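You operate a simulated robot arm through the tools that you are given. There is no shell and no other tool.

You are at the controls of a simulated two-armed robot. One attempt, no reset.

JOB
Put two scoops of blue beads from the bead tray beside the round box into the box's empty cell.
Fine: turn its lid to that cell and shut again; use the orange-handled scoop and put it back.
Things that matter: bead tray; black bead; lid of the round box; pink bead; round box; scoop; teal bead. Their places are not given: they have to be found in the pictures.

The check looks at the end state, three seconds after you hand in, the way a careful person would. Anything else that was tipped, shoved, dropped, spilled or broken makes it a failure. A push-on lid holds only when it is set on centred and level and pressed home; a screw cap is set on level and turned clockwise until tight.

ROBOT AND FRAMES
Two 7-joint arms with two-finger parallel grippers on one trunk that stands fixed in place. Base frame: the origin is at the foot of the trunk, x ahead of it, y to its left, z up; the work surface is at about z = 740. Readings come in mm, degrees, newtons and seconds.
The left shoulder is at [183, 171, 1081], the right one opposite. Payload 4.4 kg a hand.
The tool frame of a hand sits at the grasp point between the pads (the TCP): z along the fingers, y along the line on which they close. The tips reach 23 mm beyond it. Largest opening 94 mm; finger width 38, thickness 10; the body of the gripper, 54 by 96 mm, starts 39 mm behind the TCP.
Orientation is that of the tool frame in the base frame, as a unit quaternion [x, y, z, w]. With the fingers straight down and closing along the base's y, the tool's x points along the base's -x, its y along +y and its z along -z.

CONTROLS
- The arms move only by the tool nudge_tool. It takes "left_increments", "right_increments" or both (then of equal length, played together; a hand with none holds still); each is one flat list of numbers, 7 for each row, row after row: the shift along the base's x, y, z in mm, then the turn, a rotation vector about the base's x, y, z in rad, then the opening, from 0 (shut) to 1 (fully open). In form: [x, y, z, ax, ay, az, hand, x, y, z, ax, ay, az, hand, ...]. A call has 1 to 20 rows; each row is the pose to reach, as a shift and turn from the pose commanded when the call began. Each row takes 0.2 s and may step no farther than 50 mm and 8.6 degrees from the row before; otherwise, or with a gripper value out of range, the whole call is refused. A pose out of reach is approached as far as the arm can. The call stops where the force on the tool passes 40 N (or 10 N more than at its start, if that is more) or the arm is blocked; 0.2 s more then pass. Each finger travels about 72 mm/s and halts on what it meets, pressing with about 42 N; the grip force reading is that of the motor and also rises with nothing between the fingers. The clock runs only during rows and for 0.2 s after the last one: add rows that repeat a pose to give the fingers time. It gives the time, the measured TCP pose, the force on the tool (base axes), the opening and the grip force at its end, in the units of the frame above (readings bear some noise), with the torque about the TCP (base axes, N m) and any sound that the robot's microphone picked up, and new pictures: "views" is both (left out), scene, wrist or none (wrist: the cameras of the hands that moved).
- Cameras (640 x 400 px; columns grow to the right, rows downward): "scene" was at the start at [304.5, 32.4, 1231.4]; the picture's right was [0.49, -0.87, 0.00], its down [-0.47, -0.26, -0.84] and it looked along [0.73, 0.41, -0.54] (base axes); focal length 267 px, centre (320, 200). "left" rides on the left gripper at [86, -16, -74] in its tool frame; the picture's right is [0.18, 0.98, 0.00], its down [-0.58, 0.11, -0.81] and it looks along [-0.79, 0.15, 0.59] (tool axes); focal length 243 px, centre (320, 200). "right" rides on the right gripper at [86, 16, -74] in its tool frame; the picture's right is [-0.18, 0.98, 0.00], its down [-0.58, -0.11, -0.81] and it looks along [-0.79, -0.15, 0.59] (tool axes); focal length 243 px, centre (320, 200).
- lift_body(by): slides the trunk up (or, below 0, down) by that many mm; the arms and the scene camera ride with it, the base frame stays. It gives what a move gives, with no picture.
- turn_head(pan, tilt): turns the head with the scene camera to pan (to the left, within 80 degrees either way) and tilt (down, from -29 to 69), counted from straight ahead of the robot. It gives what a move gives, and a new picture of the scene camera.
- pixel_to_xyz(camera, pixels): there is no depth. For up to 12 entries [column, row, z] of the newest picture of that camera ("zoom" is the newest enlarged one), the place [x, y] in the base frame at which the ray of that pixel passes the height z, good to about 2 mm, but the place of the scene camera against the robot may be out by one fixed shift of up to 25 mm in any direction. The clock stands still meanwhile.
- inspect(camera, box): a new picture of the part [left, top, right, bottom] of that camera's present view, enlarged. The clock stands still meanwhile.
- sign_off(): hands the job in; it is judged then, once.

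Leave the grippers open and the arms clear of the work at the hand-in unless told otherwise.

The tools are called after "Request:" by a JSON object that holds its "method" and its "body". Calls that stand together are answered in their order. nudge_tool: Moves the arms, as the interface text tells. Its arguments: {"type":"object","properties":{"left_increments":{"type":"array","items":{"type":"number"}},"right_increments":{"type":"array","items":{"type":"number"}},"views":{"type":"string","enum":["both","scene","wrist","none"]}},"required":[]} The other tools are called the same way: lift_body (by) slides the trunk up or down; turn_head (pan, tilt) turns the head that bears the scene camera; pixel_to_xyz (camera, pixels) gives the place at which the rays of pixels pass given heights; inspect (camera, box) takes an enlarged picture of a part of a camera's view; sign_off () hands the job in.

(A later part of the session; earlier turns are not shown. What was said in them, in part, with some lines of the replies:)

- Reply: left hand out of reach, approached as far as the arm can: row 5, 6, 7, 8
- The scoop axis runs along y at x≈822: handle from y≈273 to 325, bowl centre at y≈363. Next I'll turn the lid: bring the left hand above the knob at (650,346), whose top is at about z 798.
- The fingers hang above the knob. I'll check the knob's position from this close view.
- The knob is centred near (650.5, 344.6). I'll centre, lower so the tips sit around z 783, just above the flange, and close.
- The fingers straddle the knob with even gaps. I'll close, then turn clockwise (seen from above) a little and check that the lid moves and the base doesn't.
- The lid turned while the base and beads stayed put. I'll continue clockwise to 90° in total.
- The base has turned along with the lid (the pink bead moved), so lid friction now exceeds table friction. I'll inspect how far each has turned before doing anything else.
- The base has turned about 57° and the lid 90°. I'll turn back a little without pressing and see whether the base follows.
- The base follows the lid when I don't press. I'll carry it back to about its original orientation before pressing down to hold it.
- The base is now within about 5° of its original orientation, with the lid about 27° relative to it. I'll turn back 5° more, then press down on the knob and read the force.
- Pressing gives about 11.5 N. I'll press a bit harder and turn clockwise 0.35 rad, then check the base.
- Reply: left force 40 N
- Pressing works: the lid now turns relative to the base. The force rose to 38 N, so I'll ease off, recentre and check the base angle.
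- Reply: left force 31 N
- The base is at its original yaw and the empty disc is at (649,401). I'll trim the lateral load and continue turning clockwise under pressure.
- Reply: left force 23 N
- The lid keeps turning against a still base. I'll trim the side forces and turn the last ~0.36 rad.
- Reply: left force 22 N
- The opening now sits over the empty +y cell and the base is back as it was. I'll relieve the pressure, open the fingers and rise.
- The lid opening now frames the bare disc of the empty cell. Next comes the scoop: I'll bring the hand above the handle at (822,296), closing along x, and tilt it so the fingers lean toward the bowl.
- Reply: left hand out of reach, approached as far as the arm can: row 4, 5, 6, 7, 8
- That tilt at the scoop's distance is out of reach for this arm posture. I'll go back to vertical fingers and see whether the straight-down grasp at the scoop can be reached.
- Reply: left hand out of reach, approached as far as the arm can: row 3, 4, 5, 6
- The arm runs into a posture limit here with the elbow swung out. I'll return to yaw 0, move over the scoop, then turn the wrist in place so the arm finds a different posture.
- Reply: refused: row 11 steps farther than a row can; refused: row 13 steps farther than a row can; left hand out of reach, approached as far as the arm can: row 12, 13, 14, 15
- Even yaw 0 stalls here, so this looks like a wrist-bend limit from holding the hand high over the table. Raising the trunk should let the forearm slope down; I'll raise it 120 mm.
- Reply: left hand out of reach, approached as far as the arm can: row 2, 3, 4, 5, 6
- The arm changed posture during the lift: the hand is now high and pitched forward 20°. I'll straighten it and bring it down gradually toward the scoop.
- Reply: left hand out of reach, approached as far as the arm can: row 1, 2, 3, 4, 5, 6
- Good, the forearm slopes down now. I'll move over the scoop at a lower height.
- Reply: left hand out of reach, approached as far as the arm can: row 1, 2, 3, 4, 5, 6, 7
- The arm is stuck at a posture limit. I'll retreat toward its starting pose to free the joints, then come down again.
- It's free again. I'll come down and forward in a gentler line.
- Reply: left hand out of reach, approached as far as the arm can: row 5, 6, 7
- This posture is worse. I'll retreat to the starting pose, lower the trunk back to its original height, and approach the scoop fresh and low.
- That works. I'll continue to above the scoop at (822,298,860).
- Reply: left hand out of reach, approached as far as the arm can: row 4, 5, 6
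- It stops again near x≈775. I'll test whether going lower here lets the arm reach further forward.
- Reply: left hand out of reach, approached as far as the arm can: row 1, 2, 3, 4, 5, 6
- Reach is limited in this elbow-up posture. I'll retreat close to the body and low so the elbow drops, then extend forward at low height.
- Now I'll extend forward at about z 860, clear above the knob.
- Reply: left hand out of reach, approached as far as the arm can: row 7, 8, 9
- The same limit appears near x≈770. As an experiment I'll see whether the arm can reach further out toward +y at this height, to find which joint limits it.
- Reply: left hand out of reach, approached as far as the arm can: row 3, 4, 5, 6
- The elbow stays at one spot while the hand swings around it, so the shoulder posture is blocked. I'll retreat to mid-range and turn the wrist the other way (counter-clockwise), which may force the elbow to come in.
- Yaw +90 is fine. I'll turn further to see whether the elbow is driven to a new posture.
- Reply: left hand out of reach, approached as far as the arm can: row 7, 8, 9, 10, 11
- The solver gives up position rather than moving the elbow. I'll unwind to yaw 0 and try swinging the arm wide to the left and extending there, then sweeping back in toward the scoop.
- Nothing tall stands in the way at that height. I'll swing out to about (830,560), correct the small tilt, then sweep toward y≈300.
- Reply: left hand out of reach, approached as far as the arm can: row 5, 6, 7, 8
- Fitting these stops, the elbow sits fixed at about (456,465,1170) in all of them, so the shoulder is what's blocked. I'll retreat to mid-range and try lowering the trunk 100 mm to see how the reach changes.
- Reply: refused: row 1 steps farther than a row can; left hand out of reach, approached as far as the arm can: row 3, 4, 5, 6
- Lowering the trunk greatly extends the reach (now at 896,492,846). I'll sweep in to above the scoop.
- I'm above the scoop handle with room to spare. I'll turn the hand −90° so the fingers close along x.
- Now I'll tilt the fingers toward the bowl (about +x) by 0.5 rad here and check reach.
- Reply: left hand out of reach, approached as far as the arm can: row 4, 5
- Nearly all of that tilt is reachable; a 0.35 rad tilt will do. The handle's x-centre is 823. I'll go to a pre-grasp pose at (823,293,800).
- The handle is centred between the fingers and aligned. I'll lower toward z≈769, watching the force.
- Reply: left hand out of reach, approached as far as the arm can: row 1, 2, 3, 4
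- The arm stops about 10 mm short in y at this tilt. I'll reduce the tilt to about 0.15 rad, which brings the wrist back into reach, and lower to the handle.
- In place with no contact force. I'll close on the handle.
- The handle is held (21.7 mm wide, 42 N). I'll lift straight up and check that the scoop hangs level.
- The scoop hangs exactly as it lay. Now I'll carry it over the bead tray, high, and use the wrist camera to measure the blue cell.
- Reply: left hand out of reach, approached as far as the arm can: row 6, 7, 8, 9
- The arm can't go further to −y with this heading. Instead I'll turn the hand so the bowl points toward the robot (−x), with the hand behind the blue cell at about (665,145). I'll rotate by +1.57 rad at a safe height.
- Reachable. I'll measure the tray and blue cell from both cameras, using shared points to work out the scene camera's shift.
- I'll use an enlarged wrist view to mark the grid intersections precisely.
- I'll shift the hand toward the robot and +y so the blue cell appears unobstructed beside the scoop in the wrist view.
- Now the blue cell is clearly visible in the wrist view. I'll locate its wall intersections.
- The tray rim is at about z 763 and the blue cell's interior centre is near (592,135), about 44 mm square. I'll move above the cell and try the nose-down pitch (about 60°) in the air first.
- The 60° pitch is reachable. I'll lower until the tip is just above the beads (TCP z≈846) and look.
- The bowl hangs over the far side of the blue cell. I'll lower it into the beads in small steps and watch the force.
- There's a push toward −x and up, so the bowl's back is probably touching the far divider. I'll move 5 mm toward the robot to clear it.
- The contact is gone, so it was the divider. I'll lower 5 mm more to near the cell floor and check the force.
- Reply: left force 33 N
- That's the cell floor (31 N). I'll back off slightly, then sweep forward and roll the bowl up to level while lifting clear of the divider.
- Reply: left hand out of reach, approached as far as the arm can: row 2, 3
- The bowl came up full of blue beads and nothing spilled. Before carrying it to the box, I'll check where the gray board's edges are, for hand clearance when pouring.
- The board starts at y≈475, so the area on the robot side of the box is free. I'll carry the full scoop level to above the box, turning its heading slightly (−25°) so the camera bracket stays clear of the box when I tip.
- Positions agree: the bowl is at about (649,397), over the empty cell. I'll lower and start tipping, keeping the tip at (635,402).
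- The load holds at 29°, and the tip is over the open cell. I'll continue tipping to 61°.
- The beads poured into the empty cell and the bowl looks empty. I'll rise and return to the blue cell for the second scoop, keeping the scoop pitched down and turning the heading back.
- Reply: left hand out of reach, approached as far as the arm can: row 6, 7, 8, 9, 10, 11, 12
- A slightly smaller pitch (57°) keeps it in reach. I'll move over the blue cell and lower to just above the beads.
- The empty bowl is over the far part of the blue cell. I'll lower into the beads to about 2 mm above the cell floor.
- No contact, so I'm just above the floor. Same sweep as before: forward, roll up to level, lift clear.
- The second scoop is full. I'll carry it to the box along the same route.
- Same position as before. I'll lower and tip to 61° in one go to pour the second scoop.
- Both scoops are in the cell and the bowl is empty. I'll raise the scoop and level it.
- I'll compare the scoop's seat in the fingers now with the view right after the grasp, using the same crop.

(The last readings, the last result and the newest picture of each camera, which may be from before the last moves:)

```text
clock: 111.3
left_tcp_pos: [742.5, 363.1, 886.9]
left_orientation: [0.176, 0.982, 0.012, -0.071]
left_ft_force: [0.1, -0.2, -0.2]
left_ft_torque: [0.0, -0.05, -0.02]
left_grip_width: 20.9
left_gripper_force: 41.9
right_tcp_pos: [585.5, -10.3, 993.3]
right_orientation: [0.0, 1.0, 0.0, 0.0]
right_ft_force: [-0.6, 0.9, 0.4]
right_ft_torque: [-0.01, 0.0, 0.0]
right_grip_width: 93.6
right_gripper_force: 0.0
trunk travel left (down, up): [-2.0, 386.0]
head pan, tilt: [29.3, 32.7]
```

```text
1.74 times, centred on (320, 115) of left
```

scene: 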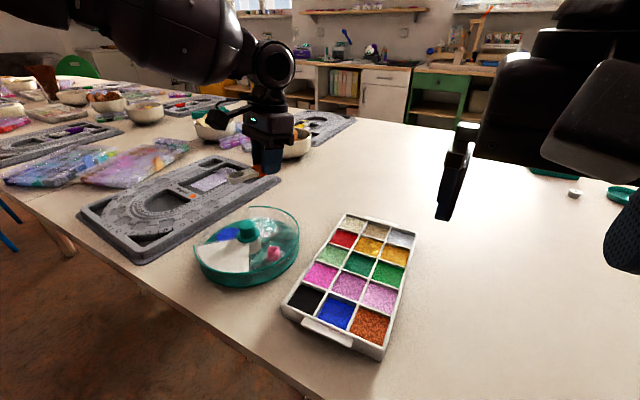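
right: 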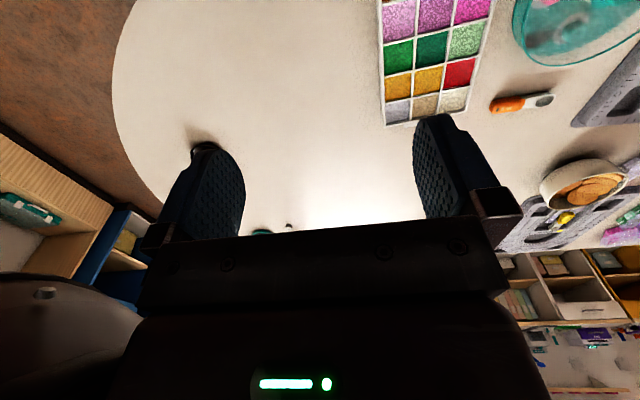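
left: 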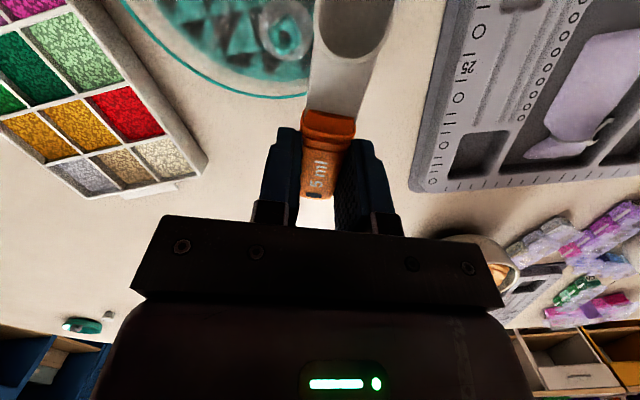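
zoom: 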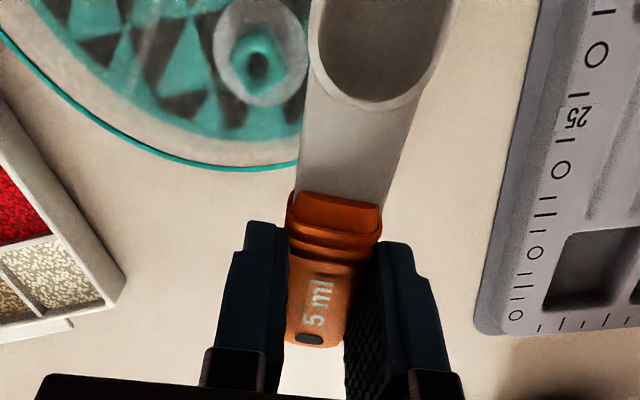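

Fitting the shifts, the scoop slid back about 3.5 mm along its axis in the grip, with no tilt, so I'll place with the hand 3.5 mm further toward +y. Now I'll turn to yaw −90° and move above the scoop's original spot.

Request:
{"method": "nudge_tool", "body": {"left_increments": [10, -8, 0, 0, 0, -0.135, 0.1, 20, -16, 0, 0, 0, -0.27, 0.1, 30, -24, 0, 0, 0, -0.405, 0.1, 40, -32, -5, 0, 0, -0.54, 0.1, 50, -40, -10, 0, 0, -0.675, 0.1, 60, -48, -15, 0, 0, -0.81, 0.1, 70, -56, -22, 0, 0, -0.945, 0.1, 78, -62, -30, 0, 0, -1.08, 0.1, 81.5, -64.6, -37, 0, 0, -1.212, 0.1, 81.5, -64.6, -37, 0, 0, -1.212, 0.1]}}

Request:
{"method": "inspect", "body": {"camera": "scene", "box": [260, 120, 380, 230]}}

```text
clock: 113.5
left_tcp_pos: [824.6, 298.9, 849.1]
left_orientation: [0.703, 0.707, 0.05, -0.052]
left_ft_force: [-0.1, 0.4, -0.9]
left_ft_torque: [0.03, 0.02, -0.03]
left_grip_width: 21.1
left_gripper_force: 42.3
right_tcp_pos: [585.5, -10.6, 992.7]
right_orientation: [0.0, 1.0, 0.0, 0.0]
right_ft_force: [0.4, -0.5, -0.3]
right_ft_torque: [0.0, 0.0, 0.02]
right_grip_width: 94.2
right_gripper_force: 0.1
trunk travel left (down, up): [-2.0, 386.0]
head pan, tilt: [29.3, 32.7]
```

scene: 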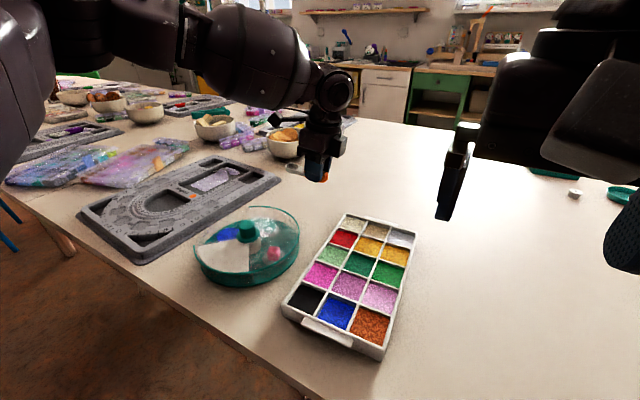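
left: 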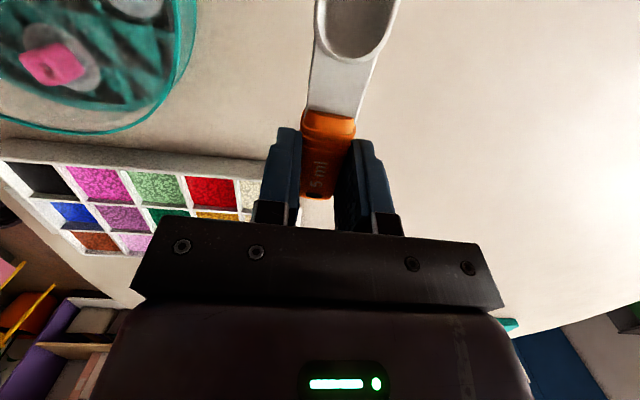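

```text
3.64 times, centred on (320, 175) of scene
```

zoom: 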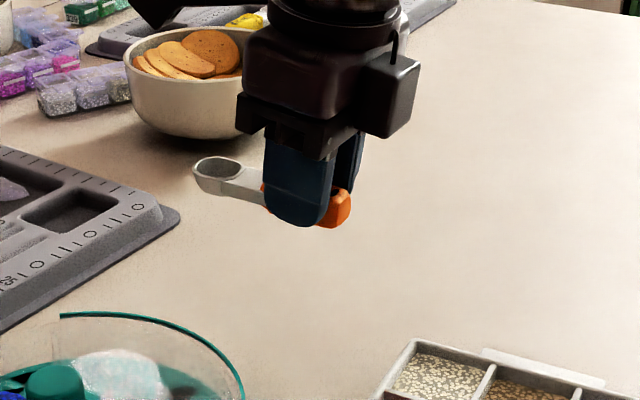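

I'll lower to just above the grasp height, then gently to contact.

Request:
{"method": "nudge_tool", "body": {"left_increments": [-0.4, 0, -30, 0, 0, 0, 0.1, -0.4, 0, -60, 0, 0, 0, 0.1, -0.4, 0, -75, 0, 0, 0, 0.1, -0.4, 0, -80, 0, 0, 0, 0.1, -0.4, 0, -81.5, 0, 0, 0, 0.1, -0.4, 0, -81.5, 0, 0, 0, 0.1]}}

Request:
{"method": "inspect", "body": {"camera": "scene", "box": [280, 160, 350, 225]}}

```text
clock: 114.9
left_tcp_pos: [824.6, 298.6, 768.5]
left_orientation: [0.703, 0.708, 0.051, -0.053]
left_ft_force: [0.4, 0.1, 0.7]
left_ft_torque: [-0.03, 0.0, 0.05]
left_grip_width: 21.0
left_gripper_force: 42.4
right_tcp_pos: [586.2, -9.9, 991.8]
right_orientation: [0.0, 1.0, -0.001, 0.001]
right_ft_force: [0.4, 0.7, -0.4]
right_ft_torque: [-0.02, -0.01, -0.02]
right_grip_width: 93.8
right_gripper_force: 0.0
trunk travel left (down, up): [-2.0, 386.0]
head pan, tilt: [29.3, 32.7]
```

scene: 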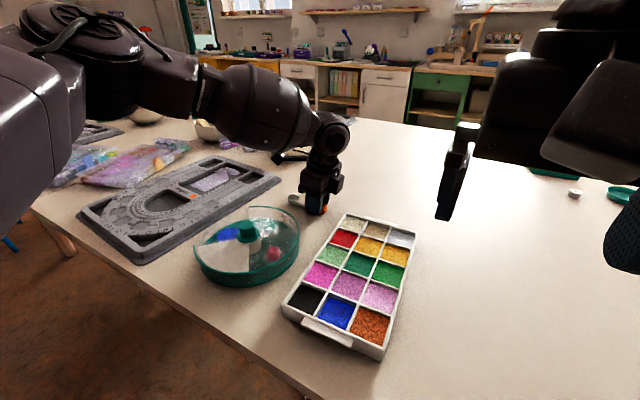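
left: 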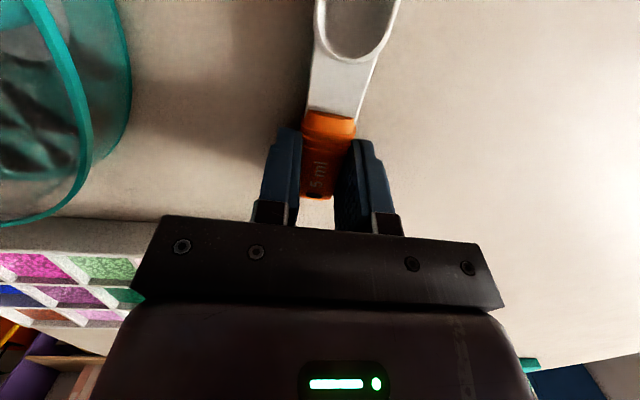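

```text
6.15 times, centred on (315, 192) of scene
```

zoom: 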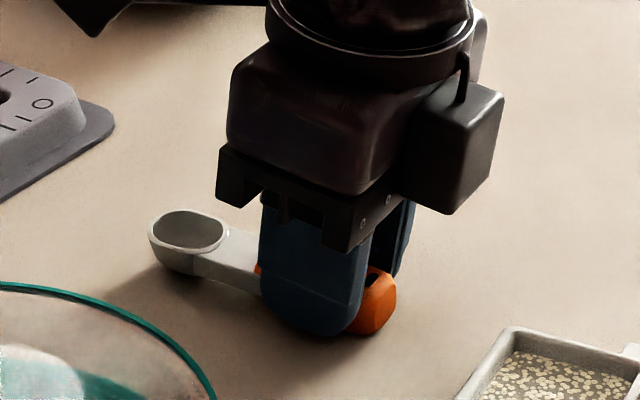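

Very close to the table. I'll lower another 2 mm to touch.

Request:
{"method": "nudge_tool", "body": {"left_increments": [0, 0, -1, 0, 0, 0, 0.1, 0, 0, -1.8, 0, 0, 0, 0.1, 0, 0, -1.8, 0, 0, 0, 0.1], "views": "none"}}

```text
clock: 115.7
left_tcp_pos: [824.0, 297.9, 767.8]
left_orientation: [0.703, 0.707, 0.052, -0.051]
left_ft_force: [1.7, -0.2, 5.8]
left_ft_torque: [-0.09, -0.01, -0.01]
left_grip_width: 20.8
left_gripper_force: 41.7
right_tcp_pos: [586.7, -11.0, 992.6]
right_orientation: [0.0, 1.0, -0.001, 0.0]
right_ft_force: [0.3, -0.5, -0.2]
right_ft_torque: [0.03, 0.0, 0.01]
right_grip_width: 94.0
right_gripper_force: 0.1
trunk travel left (down, up): [-2.0, 386.0]
head pan, tilt: [29.3, 32.7]
```

Contact at 6 N, so the scoop is resting on the table. I'll open the fingers and rise straight up.

Request:
{"method": "nudge_tool", "body": {"left_increments": [0, 0, 0.5, 0, 0, 0, 0.25, 0, 0, 0.5, 0, 0, 0, 0.35, 0, 0, 0.5, 0, 0, 0, 0.5, 0, 0, 1, 0, 0, 0, 0.55, 0, 0, 1, 0, 0, 0, 0.55, 0, 0, 25, 0, 0, 0, 0.55, 0, 0, 60, 0, 0, 0, 0.6, 0, 0, 90, 0, 0, 0, 0.6, 0, 0, 90, 0, 0, 0, 0.6]}}

Request:
{"method": "inspect", "body": {"camera": "scene", "box": [270, 150, 370, 230]}}

Request:
{"method": "inspect", "body": {"camera": "left", "box": [200, 0, 440, 200]}}

```text
clock: 117.7
left_tcp_pos: [824.0, 298.6, 856.8]
left_orientation: [0.703, 0.708, 0.05, -0.052]
left_ft_force: [0.2, 0.1, 0.7]
left_ft_torque: [-0.02, 0.01, -0.02]
left_grip_width: 56.2
left_gripper_force: 0.1
right_tcp_pos: [586.3, -9.7, 991.6]
right_orientation: [-0.001, 1.0, 0.0, 0.0]
right_ft_force: [-0.7, -0.2, 0.5]
right_ft_torque: [-0.01, -0.02, 0.02]
right_grip_width: 93.8
right_gripper_force: 0.1
trunk travel left (down, up): [-2.0, 386.0]
head pan, tilt: [29.3, 32.7]
```

scene: 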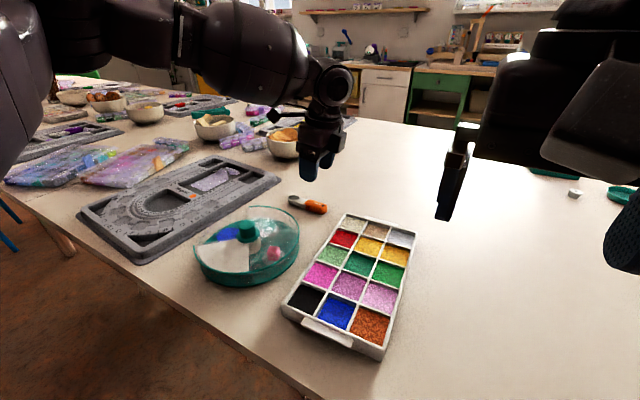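
left: 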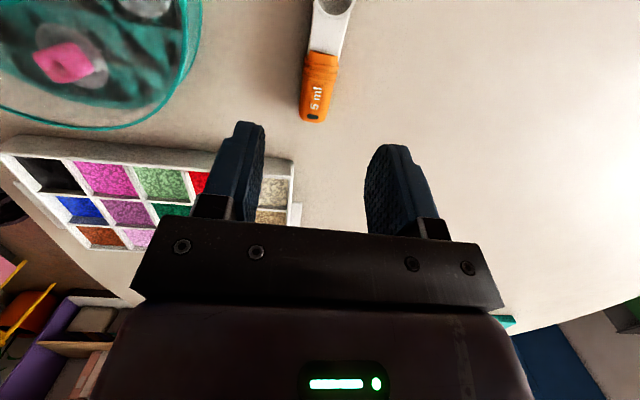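

```text
5.00 times, centred on (320, 190) of scene
```

zoom: 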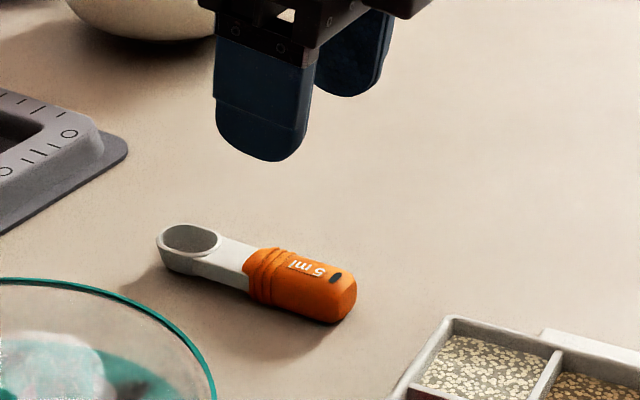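

```text
2.00 times, centred on (320, 100) of left
```

zoom: 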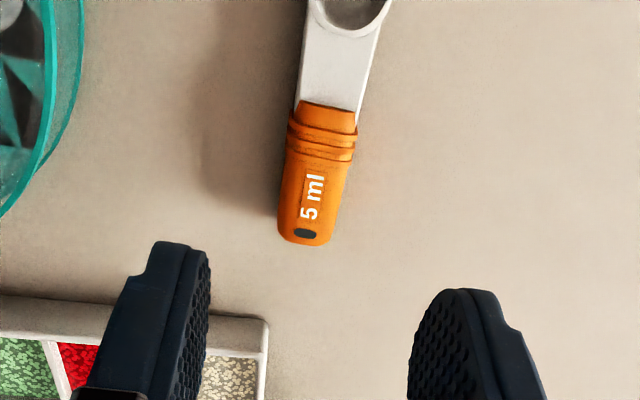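

The scoop lies back where it was. Now I'll close the lid: first bring the hand above the knob with fingers vertical.

Request:
{"method": "nudge_tool", "body": {"left_increments": [-20, 5, 15, -0.075, 0, 0, 0.7, -60, 15, 25, -0.147, 0, 0, 0.7, -100, 25, 25, -0.147, 0, 0, 0.7, -140, 37, 20, -0.147, 0, 0, 0.7, -173.5, 46, 10, -0.147, 0, 0, 0.7, -173.5, 46, -10, -0.147, 0, 0, 0.7, -173.5, 46, -10, -0.147, 0, 0, 0.7]}}

Request:
{"method": "inspect", "body": {"camera": "left", "box": [200, 0, 440, 200]}}

Request:
{"method": "inspect", "body": {"camera": "scene", "box": [180, 180, 320, 300]}}

```text
clock: 119.3
left_tcp_pos: [651.4, 342.8, 848.5]
left_orientation: [0.704, 0.71, -0.002, 0.001]
left_ft_force: [0.3, -0.4, 0.1]
left_ft_torque: [0.0, 0.01, -0.03]
left_grip_width: 65.7
left_gripper_force: 0.0
right_tcp_pos: [585.6, -10.2, 991.3]
right_orientation: [0.0, 1.0, 0.0, 0.0]
right_ft_force: [0.3, -0.1, -0.8]
right_ft_torque: [0.0, 0.02, 0.02]
right_grip_width: 94.1
right_gripper_force: 0.0
trunk travel left (down, up): [-2.0, 386.0]
head pan, tilt: [29.3, 32.7]
```

scene: 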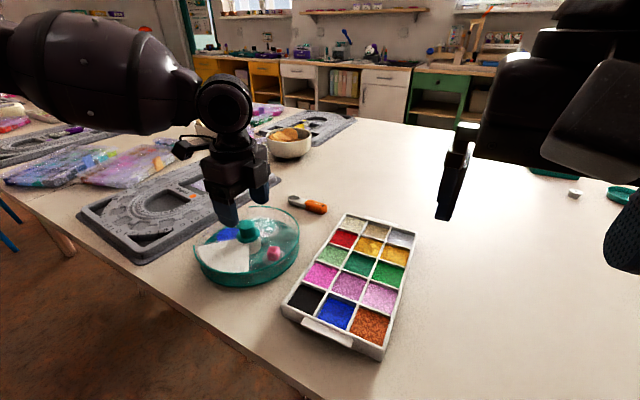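
left: 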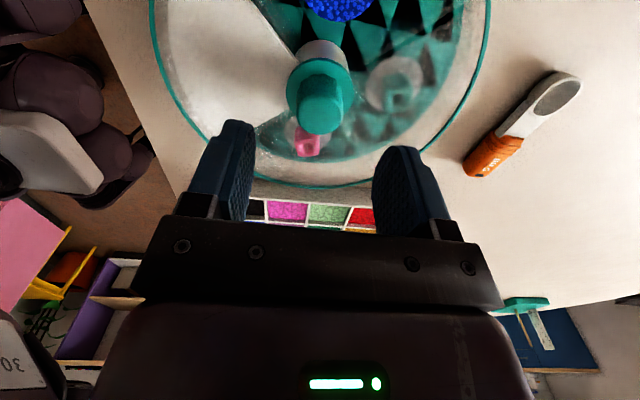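

```text
2.00 times, centred on (320, 100) of left
```

zoom: 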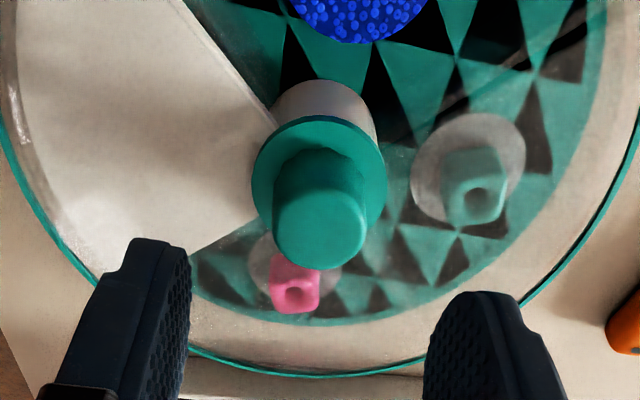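

```text
3.33 times, centred on (250, 240) of scene
```

zoom: 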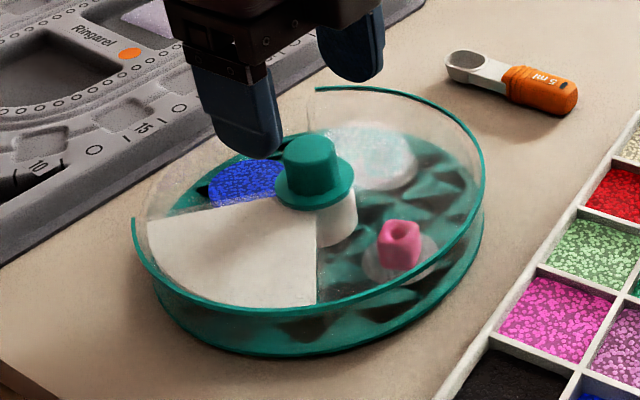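

I'll confirm the knob position from this view.

Request:
{"method": "pixel_to_xyz", "body": {"camera": "left", "pixels": [[320, 114, 798], [320, 82, 778]]}}

```text
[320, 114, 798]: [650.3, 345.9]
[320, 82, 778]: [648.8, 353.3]
```

Agrees with the earlier centre. I'll lower around the knob and close.

Request:
{"method": "nudge_tool", "body": {"left_increments": [0, 0.3, -20, 0, 0, 0, 0.7, 0, 0.3, -41, 0, 0, 0, 0.7, 0, 0.3, -41, 0, 0, 0, 0.5, 0, 0.3, -41, 0, 0, 0, 0.35, 0, 0.3, -41, 0, 0, 0, 0.2, 0, 0.3, -41, 0, 0, 0, 0.15, 0, 0.3, -41, 0, 0, 0, 0.15]}}

```text
clock: 120.9
left_tcp_pos: [650.6, 343.0, 805.9]
left_orientation: [0.705, 0.709, -0.002, -0.001]
left_ft_force: [-1.8, -0.4, -0.2]
left_ft_torque: [0.07, 0.08, 0.0]
left_grip_width: 26.7
left_gripper_force: 41.9
right_tcp_pos: [586.3, -9.8, 990.7]
right_orientation: [0.001, 1.0, 0.0, 0.001]
right_ft_force: [0.1, 0.7, 1.1]
right_ft_torque: [0.0, 0.02, 0.0]
right_grip_width: 94.0
right_gripper_force: 0.1
trunk travel left (down, up): [-2.0, 386.0]
head pan, tilt: [29.3, 32.7]
```

scene: 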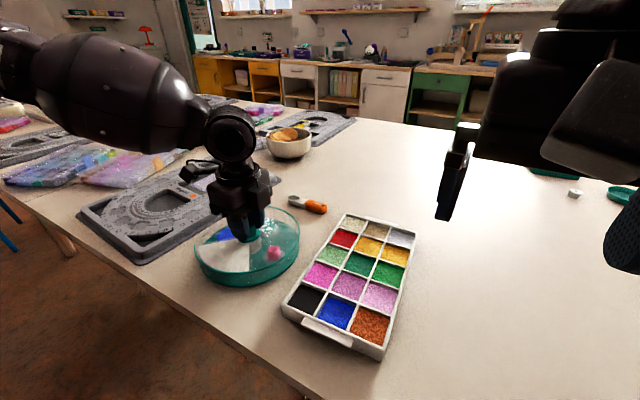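
left: 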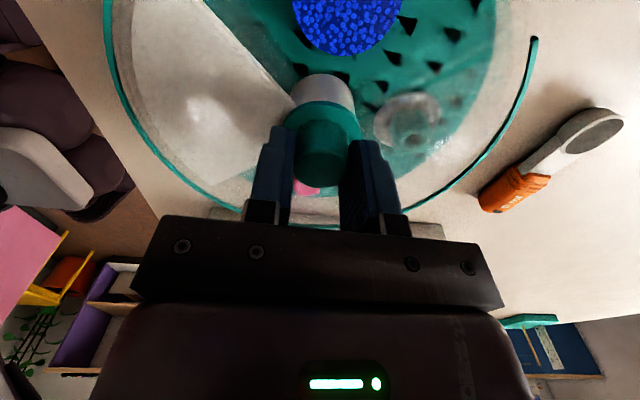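

Gripped. I'll press down a few millimetres and read the force before turning.

Request:
{"method": "nudge_tool", "body": {"left_increments": [0, 0, -2, 0, 0, 0, 0.15, 0, 0, -4, 0, 0, 0, 0.15, 0, 0, -4, 0, 0, 0, 0.15], "views": "none"}}

```text
clock: 121.7
left_tcp_pos: [651.1, 344.1, 805.2]
left_orientation: [0.705, 0.71, 0.002, 0.003]
left_ft_force: [3.0, 6.8, 28.7]
left_ft_torque: [0.05, 0.02, 0.02]
left_grip_width: 27.0
left_gripper_force: 42.1
right_tcp_pos: [583.7, -11.1, 993.2]
right_orientation: [0.0, 1.0, 0.0, 0.002]
right_ft_force: [-0.7, -0.1, 0.3]
right_ft_torque: [0.02, 0.03, 0.02]
right_grip_width: 94.0
right_gripper_force: 0.1
trunk travel left (down, up): [-2.0, 386.0]
head pan, tilt: [29.3, 32.7]
```

Pressing at about 29 N. I'll ease slightly and turn counter-clockwise 0.45 rad, then check that the base holds.

Request:
{"method": "nudge_tool", "body": {"left_increments": [0, 0.5, 0.8, 0, 0, 0.1, 0.15, 0, 0.5, 0.8, 0, 0, 0.2, 0.15, 0, 0.5, 0.8, 0, 0, 0.3, 0.15, 0, 0.5, 0.8, 0, 0, 0.4, 0.15, 0, 0.5, 0.8, 0, 0, 0.45, 0.15]}}

Request:
{"method": "inspect", "body": {"camera": "scene", "box": [180, 190, 320, 300]}}

```text
clock: 123.0
left_tcp_pos: [651.5, 343.2, 805.3]
left_orientation: [0.531, 0.848, 0.001, 0.004]
left_ft_force: [-4.8, 2.9, 17.3]
left_ft_torque: [0.32, 0.33, 0.02]
left_grip_width: 26.7
left_gripper_force: 42.0
right_tcp_pos: [586.7, -10.3, 991.7]
right_orientation: [0.0, 1.0, 0.0, 0.0]
right_ft_force: [-0.5, 0.7, -0.7]
right_ft_torque: [0.0, 0.01, 0.03]
right_grip_width: 94.2
right_gripper_force: 0.0
trunk travel left (down, up): [-2.0, 386.0]
head pan, tilt: [29.3, 32.7]
stopped in row 5 (left hand): the force on the tool passed its limit at 41 N (the readings are from after the stop); the commanded pose is now the measured one
```

scene: 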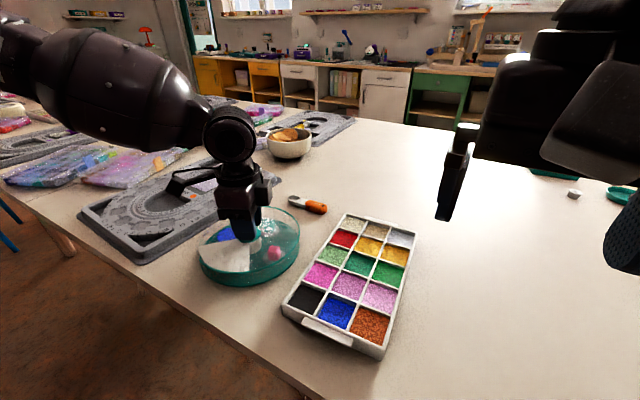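
left: 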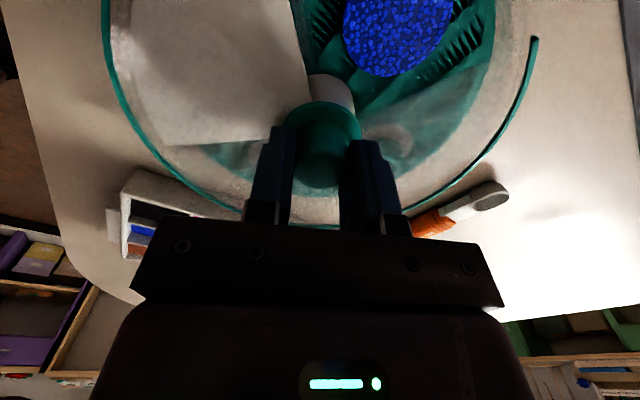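

```text
3.64 times, centred on (250, 245) of scene
```

zoom: 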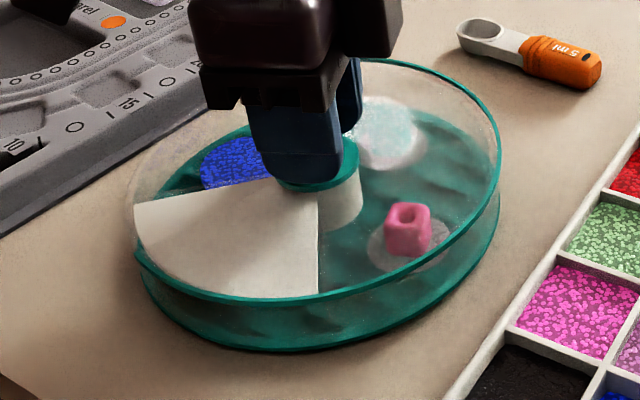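

The base held; the stop was just the force limit. I'll carry on with a lighter press (17 N) in smaller turns.

Request:
{"method": "nudge_tool", "body": {"left_increments": [-0.5, 0.5, 0.3, 0, 0, 0.08, 0.15, -0.5, 0.5, 0.3, 0, 0, 0.16, 0.15, -0.5, 0.5, 0.3, 0, 0, 0.24, 0.15, -0.5, 0.5, 0.3, 0, 0, 0.32, 0.15], "views": "wrist"}}

```text
clock: 124.0
left_tcp_pos: [653.1, 343.0, 805.5]
left_orientation: [0.389, 0.921, 0.001, 0.003]
left_ft_force: [5.6, 1.2, 10.6]
left_ft_torque: [-0.09, -0.61, -0.05]
left_grip_width: 26.7
left_gripper_force: 42.0
right_tcp_pos: [586.7, -9.8, 991.0]
right_orientation: [0.0, 1.0, 0.0, 0.0]
right_ft_force: [-0.1, 0.0, -0.2]
right_ft_torque: [-0.01, 0.01, -0.04]
right_grip_width: 93.9
right_gripper_force: 0.0
trunk travel left (down, up): [-2.0, 386.0]
head pan, tilt: [29.3, 32.7]
```

left: 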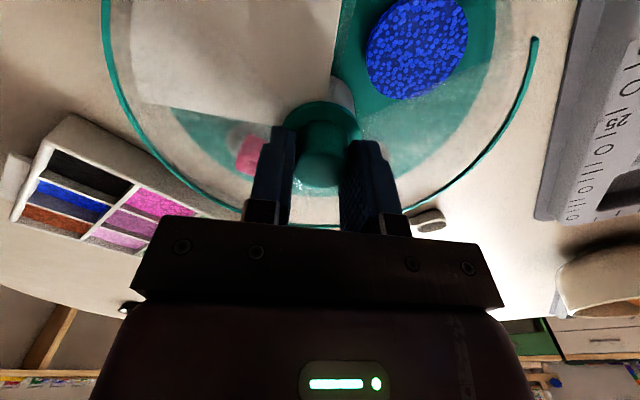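

Still turning properly. I'll check the blue disc's position, then press slightly more and continue.

Request:
{"method": "pixel_to_xyz", "body": {"camera": "left", "pixels": [[417, 48, 748]]}}

Request:
{"method": "nudge_tool", "body": {"left_increments": [0.5, 0.5, -1, 0, 0, 0.08, 0.15, 0.5, 0.5, -1.2, 0, 0, 0.16, 0.15, 0.5, 0.5, -1.2, 0, 0, 0.24, 0.15, 0.5, 0.5, -1.2, 0, 0, 0.32, 0.15, 0.5, 0.5, -1.2, 0, 0, 0.4, 0.15], "views": "wrist"}}

```text
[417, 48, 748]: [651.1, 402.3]
```

```text
clock: 125.2
left_tcp_pos: [653.8, 343.8, 805.1]
left_orientation: [0.198, 0.98, 0.001, 0.004]
left_ft_force: [16.7, 7.9, 34.4]
left_ft_torque: [0.62, -0.12, -0.04]
left_grip_width: 27.0
left_gripper_force: 41.8
right_tcp_pos: [585.3, -10.4, 993.1]
right_orientation: [0.001, 1.0, 0.0, 0.001]
right_ft_force: [0.4, 0.3, 1.0]
right_ft_torque: [0.04, 0.02, -0.01]
right_grip_width: 94.0
right_gripper_force: 0.0
trunk travel left (down, up): [-2.0, 386.0]
head pan, tilt: [29.3, 32.7]
```

left: 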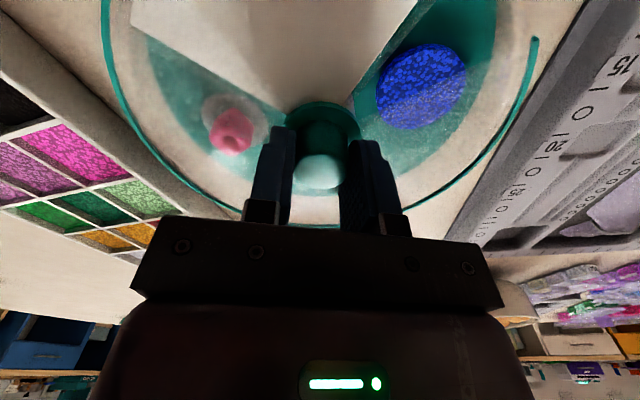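

The side force has grown to about 17 N with 34 N down, so I'll ease off and re-centre before the last 23°.

Request:
{"method": "nudge_tool", "body": {"left_increments": [0.8, 0.4, 1, 0, 0, 0, 0.15, 1.2, 0.6, 1.3, 0, 0, 0, 0.15], "views": "wrist"}}

Request:
{"method": "inspect", "body": {"camera": "scene", "box": [180, 190, 320, 300]}}

```text
clock: 125.8
left_tcp_pos: [652.8, 344.7, 805.2]
left_orientation: [0.199, 0.98, 0.0, 0.003]
left_ft_force: [6.4, -7.4, 18.7]
left_ft_torque: [-0.25, -1.39, 0.02]
left_grip_width: 26.5
left_gripper_force: 42.7
right_tcp_pos: [585.8, -11.8, 990.8]
right_orientation: [0.0, 1.0, 0.001, -0.001]
right_ft_force: [-0.4, -0.1, 0.0]
right_ft_torque: [0.03, -0.03, 0.01]
right_grip_width: 93.9
right_gripper_force: 0.1
trunk travel left (down, up): [-2.0, 386.0]
head pan, tilt: [29.3, 32.7]
```

left: 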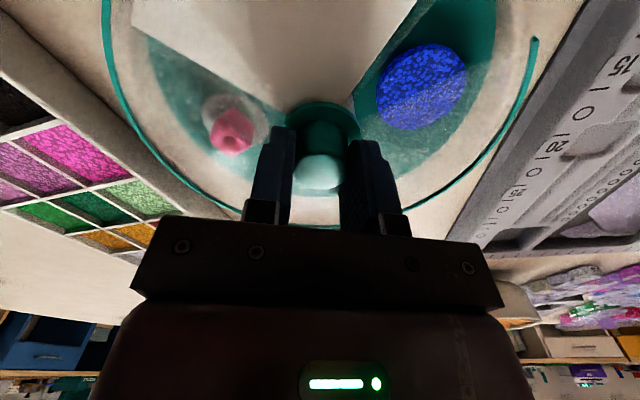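

```text
3.64 times, centred on (250, 245) of scene
```

zoom: 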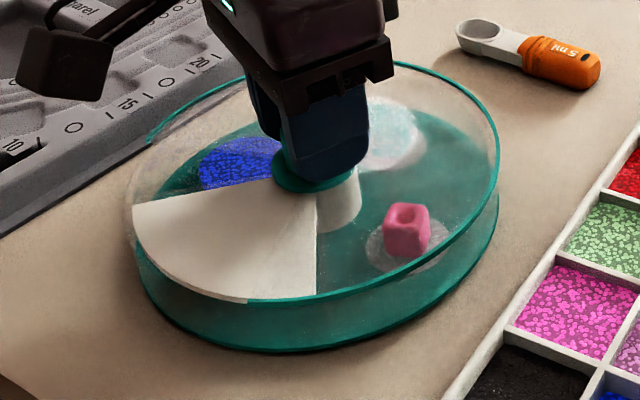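

The base hasn't moved in the picture. I'll continue the final ~0.40 rad in two steps.

Request:
{"method": "nudge_tool", "body": {"left_increments": [0.3, -0.4, 0, 0, 0, 0.07, 0.15, 0.3, -0.4, 0, 0, 0, 0.14, 0.15, 0.3, -0.4, 0, 0, 0, 0.21, 0.15], "views": "none"}}

```text
clock: 126.5
left_tcp_pos: [652.9, 345.0, 805.8]
left_orientation: [0.094, 0.996, 0.001, 0.001]
left_ft_force: [-2.4, -4.8, 19.9]
left_ft_torque: [0.26, 0.42, 0.01]
left_grip_width: 26.8
left_gripper_force: 41.5
right_tcp_pos: [585.0, -10.1, 992.8]
right_orientation: [0.0, 1.0, 0.001, 0.0]
right_ft_force: [0.8, 0.1, 0.3]
right_ft_torque: [0.01, 0.01, 0.0]
right_grip_width: 94.1
right_gripper_force: 0.1
trunk travel left (down, up): [-2.0, 386.0]
head pan, tilt: [29.3, 32.7]
```

About 11° left. I'll finish the turn.

Request:
{"method": "nudge_tool", "body": {"left_increments": [-0.2, -0.4, 0, 0, 0, 0.07, 0.15, -0.2, -0.4, 0, 0, 0, 0.14, 0.15, -0.2, -0.4, 0, 0, 0, 0.188, 0.15, -0.2, -0.4, 0, 0, 0, 0.188, 0.15]}}

Request:
{"method": "inspect", "body": {"camera": "left", "box": [100, 0, 540, 230]}}

Request:
{"method": "inspect", "body": {"camera": "scene", "box": [180, 190, 320, 300]}}

```text
clock: 127.5
left_tcp_pos: [652.6, 345.3, 804.9]
left_orientation: [-0.001, 1.0, 0.002, 0.002]
left_ft_force: [-6.1, 8.9, 19.8]
left_ft_torque: [0.44, 0.84, -0.04]
left_grip_width: 26.8
left_gripper_force: 42.3
right_tcp_pos: [585.4, -10.7, 992.7]
right_orientation: [0.0, 1.0, 0.0, 0.001]
right_ft_force: [-0.1, -0.3, 0.3]
right_ft_torque: [0.02, 0.02, -0.02]
right_grip_width: 94.2
right_gripper_force: 0.1
trunk travel left (down, up): [-2.0, 386.0]
head pan, tilt: [29.3, 32.7]
```

scene: 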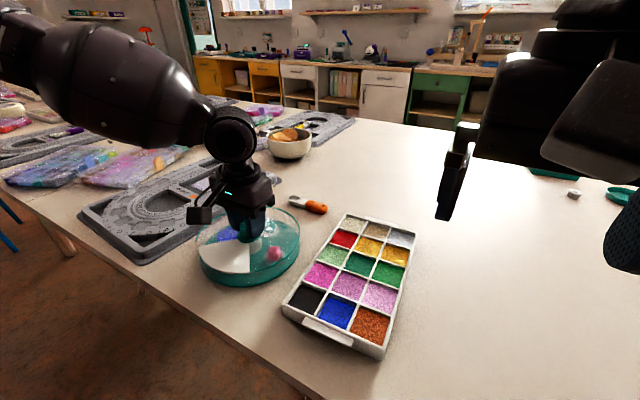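
left: 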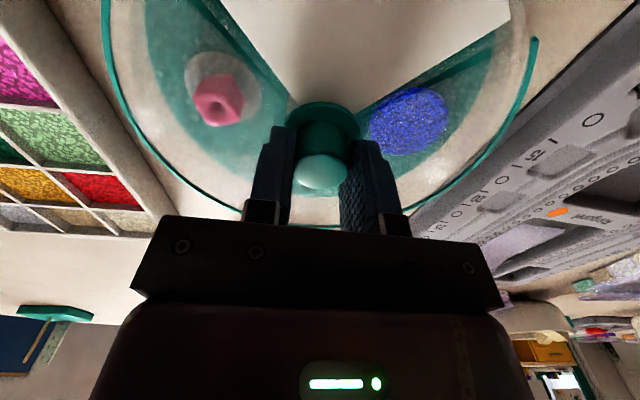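

```text
1.45 times, centred on (320, 115) of left
```

zoom: 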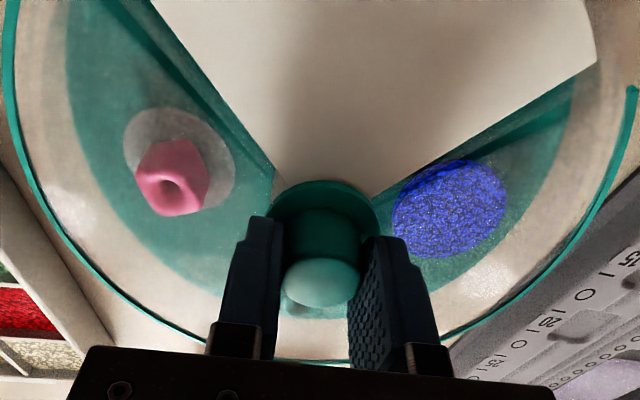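

```text
3.64 times, centred on (250, 245) of scene
```

zoom: 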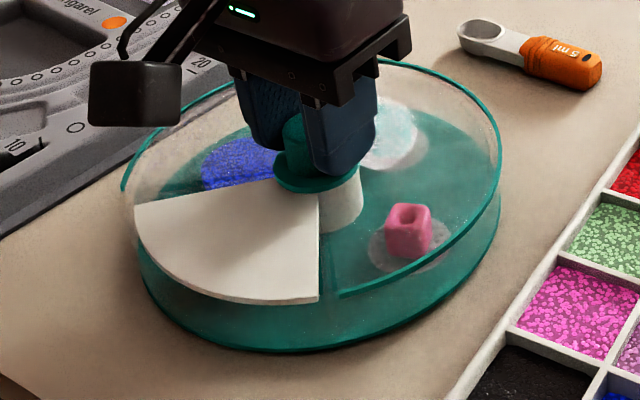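

The opening is back over the white blank sector, matching the initial view (pink bead, blue disc and wedge corner are all within a couple of pixels). I'll relieve the press, open and rise.

Request:
{"method": "nudge_tool", "body": {"left_increments": [0, 0, 1.5, 0, 0, 0, 0.15, 0, 0, 3, 0, 0, 0, 0.15, 0, 0, 3, 0, 0, 0, 0.4, 0, 0, 3, 0, 0, 0, 0.6, 0, 0, 3, 0, 0, 0, 0.6, 0, 0, 40, 0, 0, 0, 0.7, 0, 0, 80, 0, 0, 0, 0.9, 0, 0, 120, 0, 0, 0, 1, 0, 0, 120, 0, 0, 0, 1]}}

Request:
{"method": "inspect", "body": {"camera": "scene", "box": [180, 190, 320, 300]}}

Request:
{"method": "inspect", "body": {"camera": "left", "box": [200, 0, 440, 200]}}

```text
clock: 129.6
left_tcp_pos: [654.5, 343.5, 924.3]
left_orientation: [0.0, 1.0, 0.001, 0.001]
left_ft_force: [0.2, -0.2, 0.2]
left_ft_torque: [-0.01, -0.01, 0.0]
left_grip_width: 94.0
left_gripper_force: 0.0
right_tcp_pos: [587.0, -10.4, 990.3]
right_orientation: [0.0, 1.0, 0.0, 0.0]
right_ft_force: [1.0, 0.2, -0.4]
right_ft_torque: [0.02, 0.02, -0.02]
right_grip_width: 93.8
right_gripper_force: 0.1
trunk travel left (down, up): [-2.0, 386.0]
head pan, tilt: [29.3, 32.7]
```

scene: 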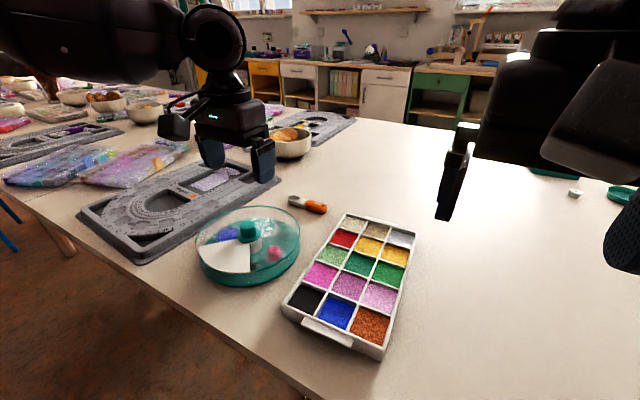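
left: 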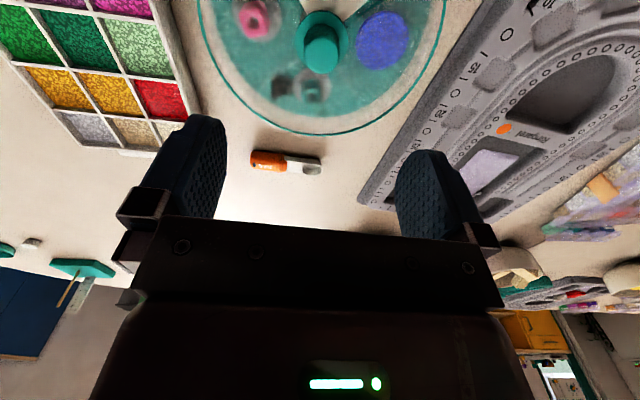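

```text
3.64 times, centred on (250, 245) of scene
```

zoom: 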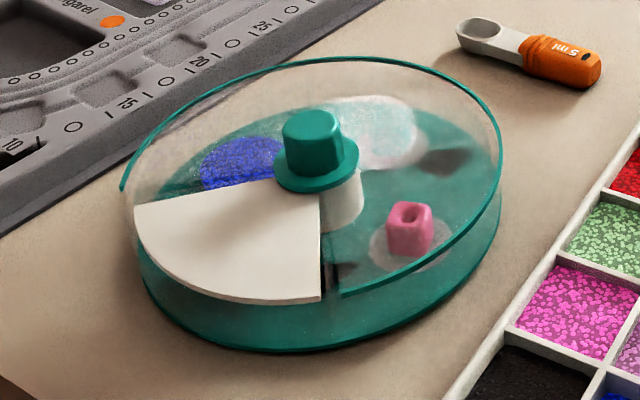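

```text
2.00 times, centred on (320, 100) of left
```

zoom: 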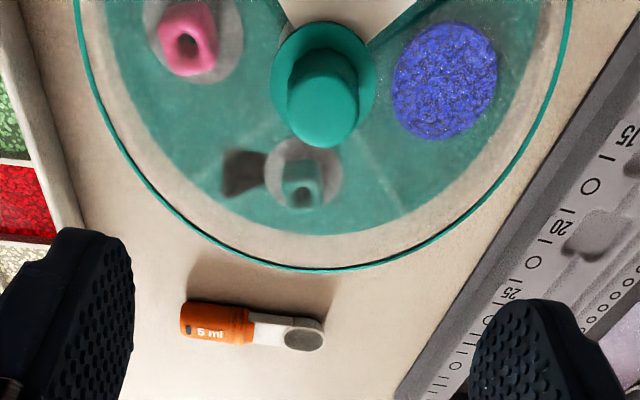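

The lid is shut and the blue beads show in the formerly empty cell. I'll withdraw the left hand toward its start pose and take a last check view.

Request:
{"method": "nudge_tool", "body": {"left_increments": [-40, 5, 20, 0, 0, 0, 1, -80, 15, 35, 0, 0, 0, 1, -120, 25, 40, 0, 0, 0, 1, -150, 30, 40, 0, 0, 0, 1, -168, 32, 40, 0, 0, 0, 1, -168, 32, 40, 0, 0, 0, 1]}}

Request:
{"method": "inspect", "body": {"camera": "left", "box": [180, 60, 400, 230]}}

Request:
{"method": "inspect", "body": {"camera": "scene", "box": [180, 180, 430, 370]}}

```text
clock: 130.9
left_tcp_pos: [485.2, 378.5, 963.6]
left_orientation: [0.0, 1.0, 0.0, 0.003]
left_ft_force: [0.0, -0.2, 0.6]
left_ft_torque: [-0.01, 0.0, -0.03]
left_grip_width: 94.1
left_gripper_force: 0.2
right_tcp_pos: [586.4, -11.1, 991.5]
right_orientation: [0.0, 1.0, 0.0, 0.0]
right_ft_force: [0.2, -0.4, -0.5]
right_ft_torque: [-0.02, 0.02, 0.02]
right_grip_width: 93.8
right_gripper_force: 0.0
trunk travel left (down, up): [-2.0, 386.0]
head pan, tilt: [29.3, 32.7]
```

scene: 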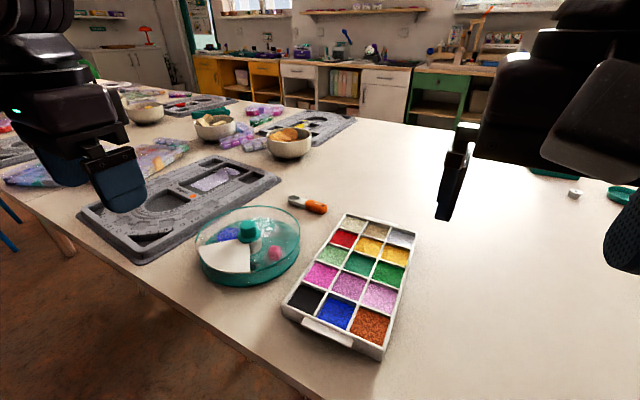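
left: 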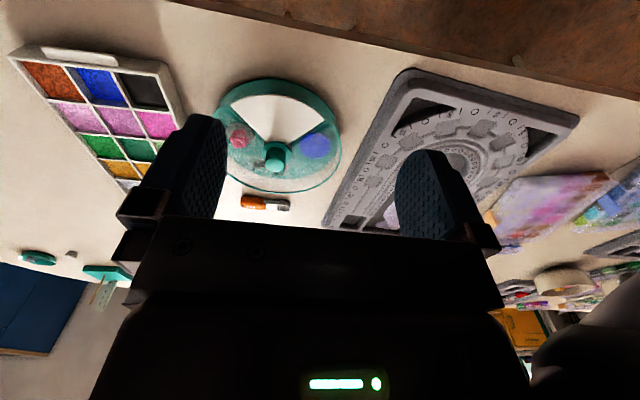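

```text
2.35 times, centred on (290, 145) of left
```

zoom: 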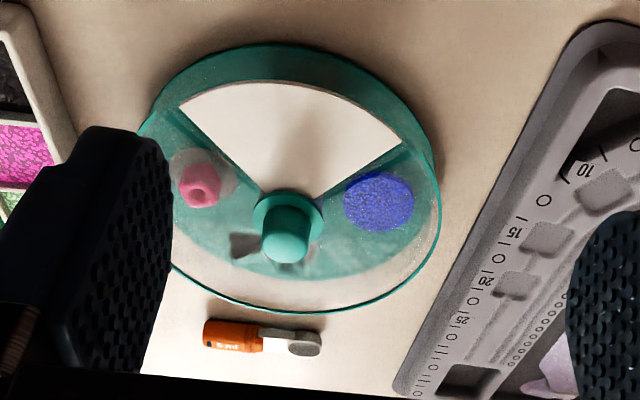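

```text
2.11 times, centred on (305, 275) of scene
```

zoom: 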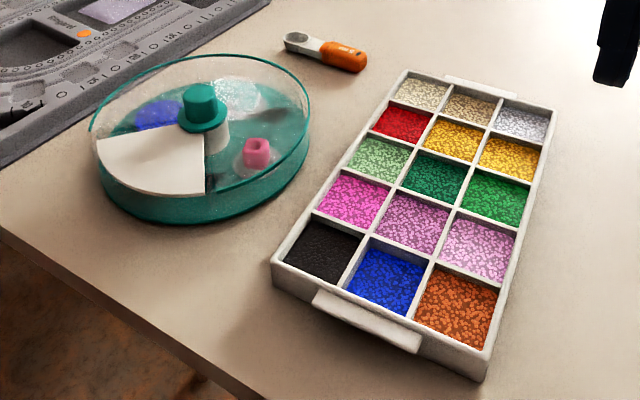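

I'll zoom in on both edges of the opening to confirm the lid is fully shut and there are no stray beads.

Request:
{"method": "inspect", "body": {"camera": "left", "box": [225, 75, 345, 150]}}

Request:
{"method": "inspect", "body": {"camera": "left", "box": [20, 45, 190, 150]}}

Request:
{"method": "inspect", "body": {"camera": "scene", "box": [185, 200, 305, 290]}}

```text
5.33 times, centred on (285, 112) of left
```

zoom: 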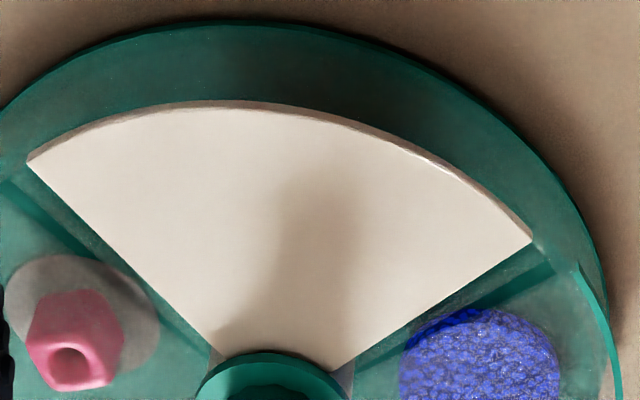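

```text
3.76 times, centred on (105, 98) of left
```

zoom: 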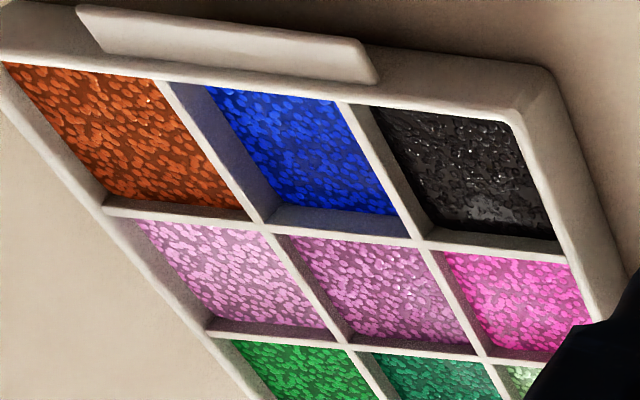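

```text
4.44 times, centred on (245, 245) of scene
```

zoom: 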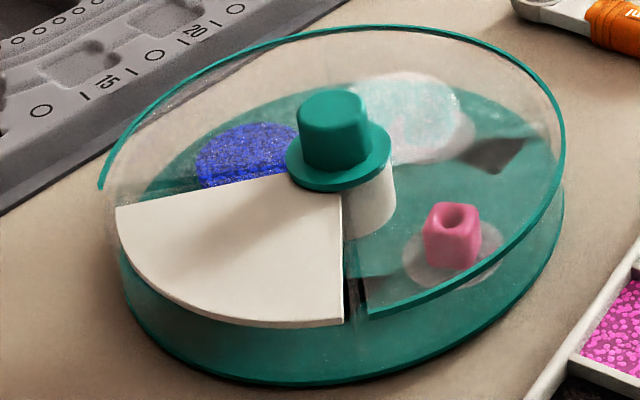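

The opening is a little wider than the white sector, as it was at the start (about ±48° against ±41°). I'll measure the rim ends to be sure the lid is centred over the blank.

Request:
{"method": "inspect", "body": {"camera": "left", "box": [215, 80, 285, 140]}}

Request:
{"method": "inspect", "body": {"camera": "left", "box": [300, 90, 360, 150]}}

Request:
{"method": "pixel_to_xyz", "body": {"camera": "left", "pixels": [[333.75, 124.2, 776], [230, 104.7, 773], [324.7, 119.5, 773], [271, 160, 798]]}}

```text
6.67 times, centred on (250, 110) of left
```

zoom: 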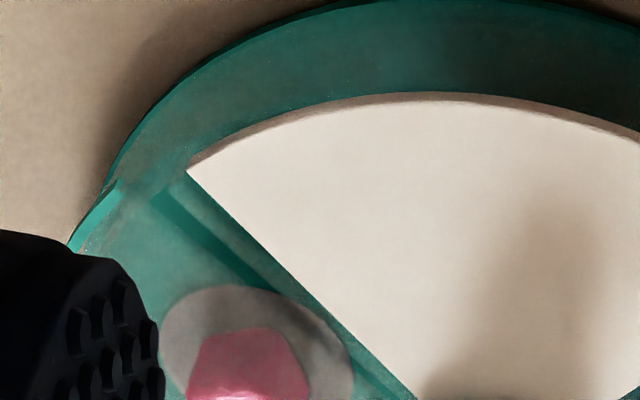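

```text
6.67 times, centred on (330, 120) of left
```

zoom: 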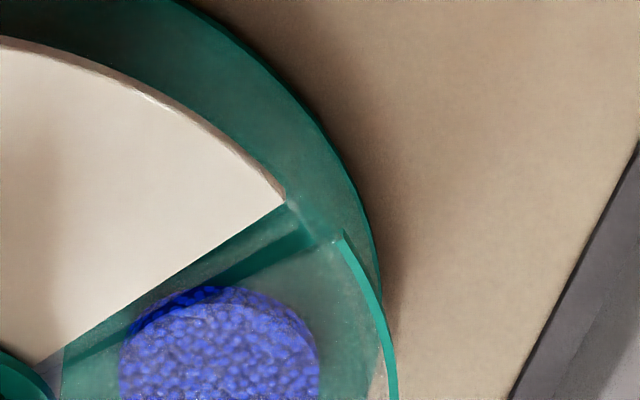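

```text
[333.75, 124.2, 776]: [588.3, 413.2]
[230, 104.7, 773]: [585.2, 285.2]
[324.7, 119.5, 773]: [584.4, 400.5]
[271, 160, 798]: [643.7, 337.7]
```

Request:
{"method": "pixel_to_xyz", "body": {"camera": "left", "pixels": [[219.7, 107.4, 776], [333.3, 125.4, 776], [230.1, 105.5, 773], [324.9, 120.4, 773]]}}

```text
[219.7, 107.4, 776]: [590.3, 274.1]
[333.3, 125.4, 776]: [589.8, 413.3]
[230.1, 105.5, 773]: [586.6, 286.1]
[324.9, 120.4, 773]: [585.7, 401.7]
```

The rim ends, (590,274) and (590,413), are symmetric about the white sector, so the lid is shut, and the box sits within about 1–2 mm of where it started. Both scoops of blue beads are in the formerly empty cell. The scoop is back in its place, nothing is spilled, both grippers are open and both arms are clear, so I'm handing in.

Request:
{"method": "sign_off", "body": {}}

```text
The job is handed in.
```

I put two full scoops of blue beads into the box's empty cell, on the robot's left (+y) side, and handed the job in. I haven't seen the check's result.

- **Lid:** it is turned back and shut, with its opening over the white blank sector. The rim ends measure symmetric about that sector.
- **Scoop:** the orange-handled scoop is back on the table at its original spot.
- **Beads:** I saw no beads outside the tray and the cell. The pink and teal beads are still in their cells, and the black bead's dish was never touched.
- **Box base:** on the first turn the base rotated about 57° along with the lid. I brought it back, and its last measured position is within about 2 mm of the start.
- **Tray:** the scoop pressed on the blue cell's floor at about 31 N, which slid it about 3.5 mm in the grip. I allowed for that when putting it back. It also pushed lightly on one of the cell's walls (about 8 N). The tray looks unmoved, but I didn't re-measure it.
- **Robot at hand-in:** both grippers were open and both arms were clear. The trunk was about 98 mm lower than at the start, because the scoop was out of reach at the original height.
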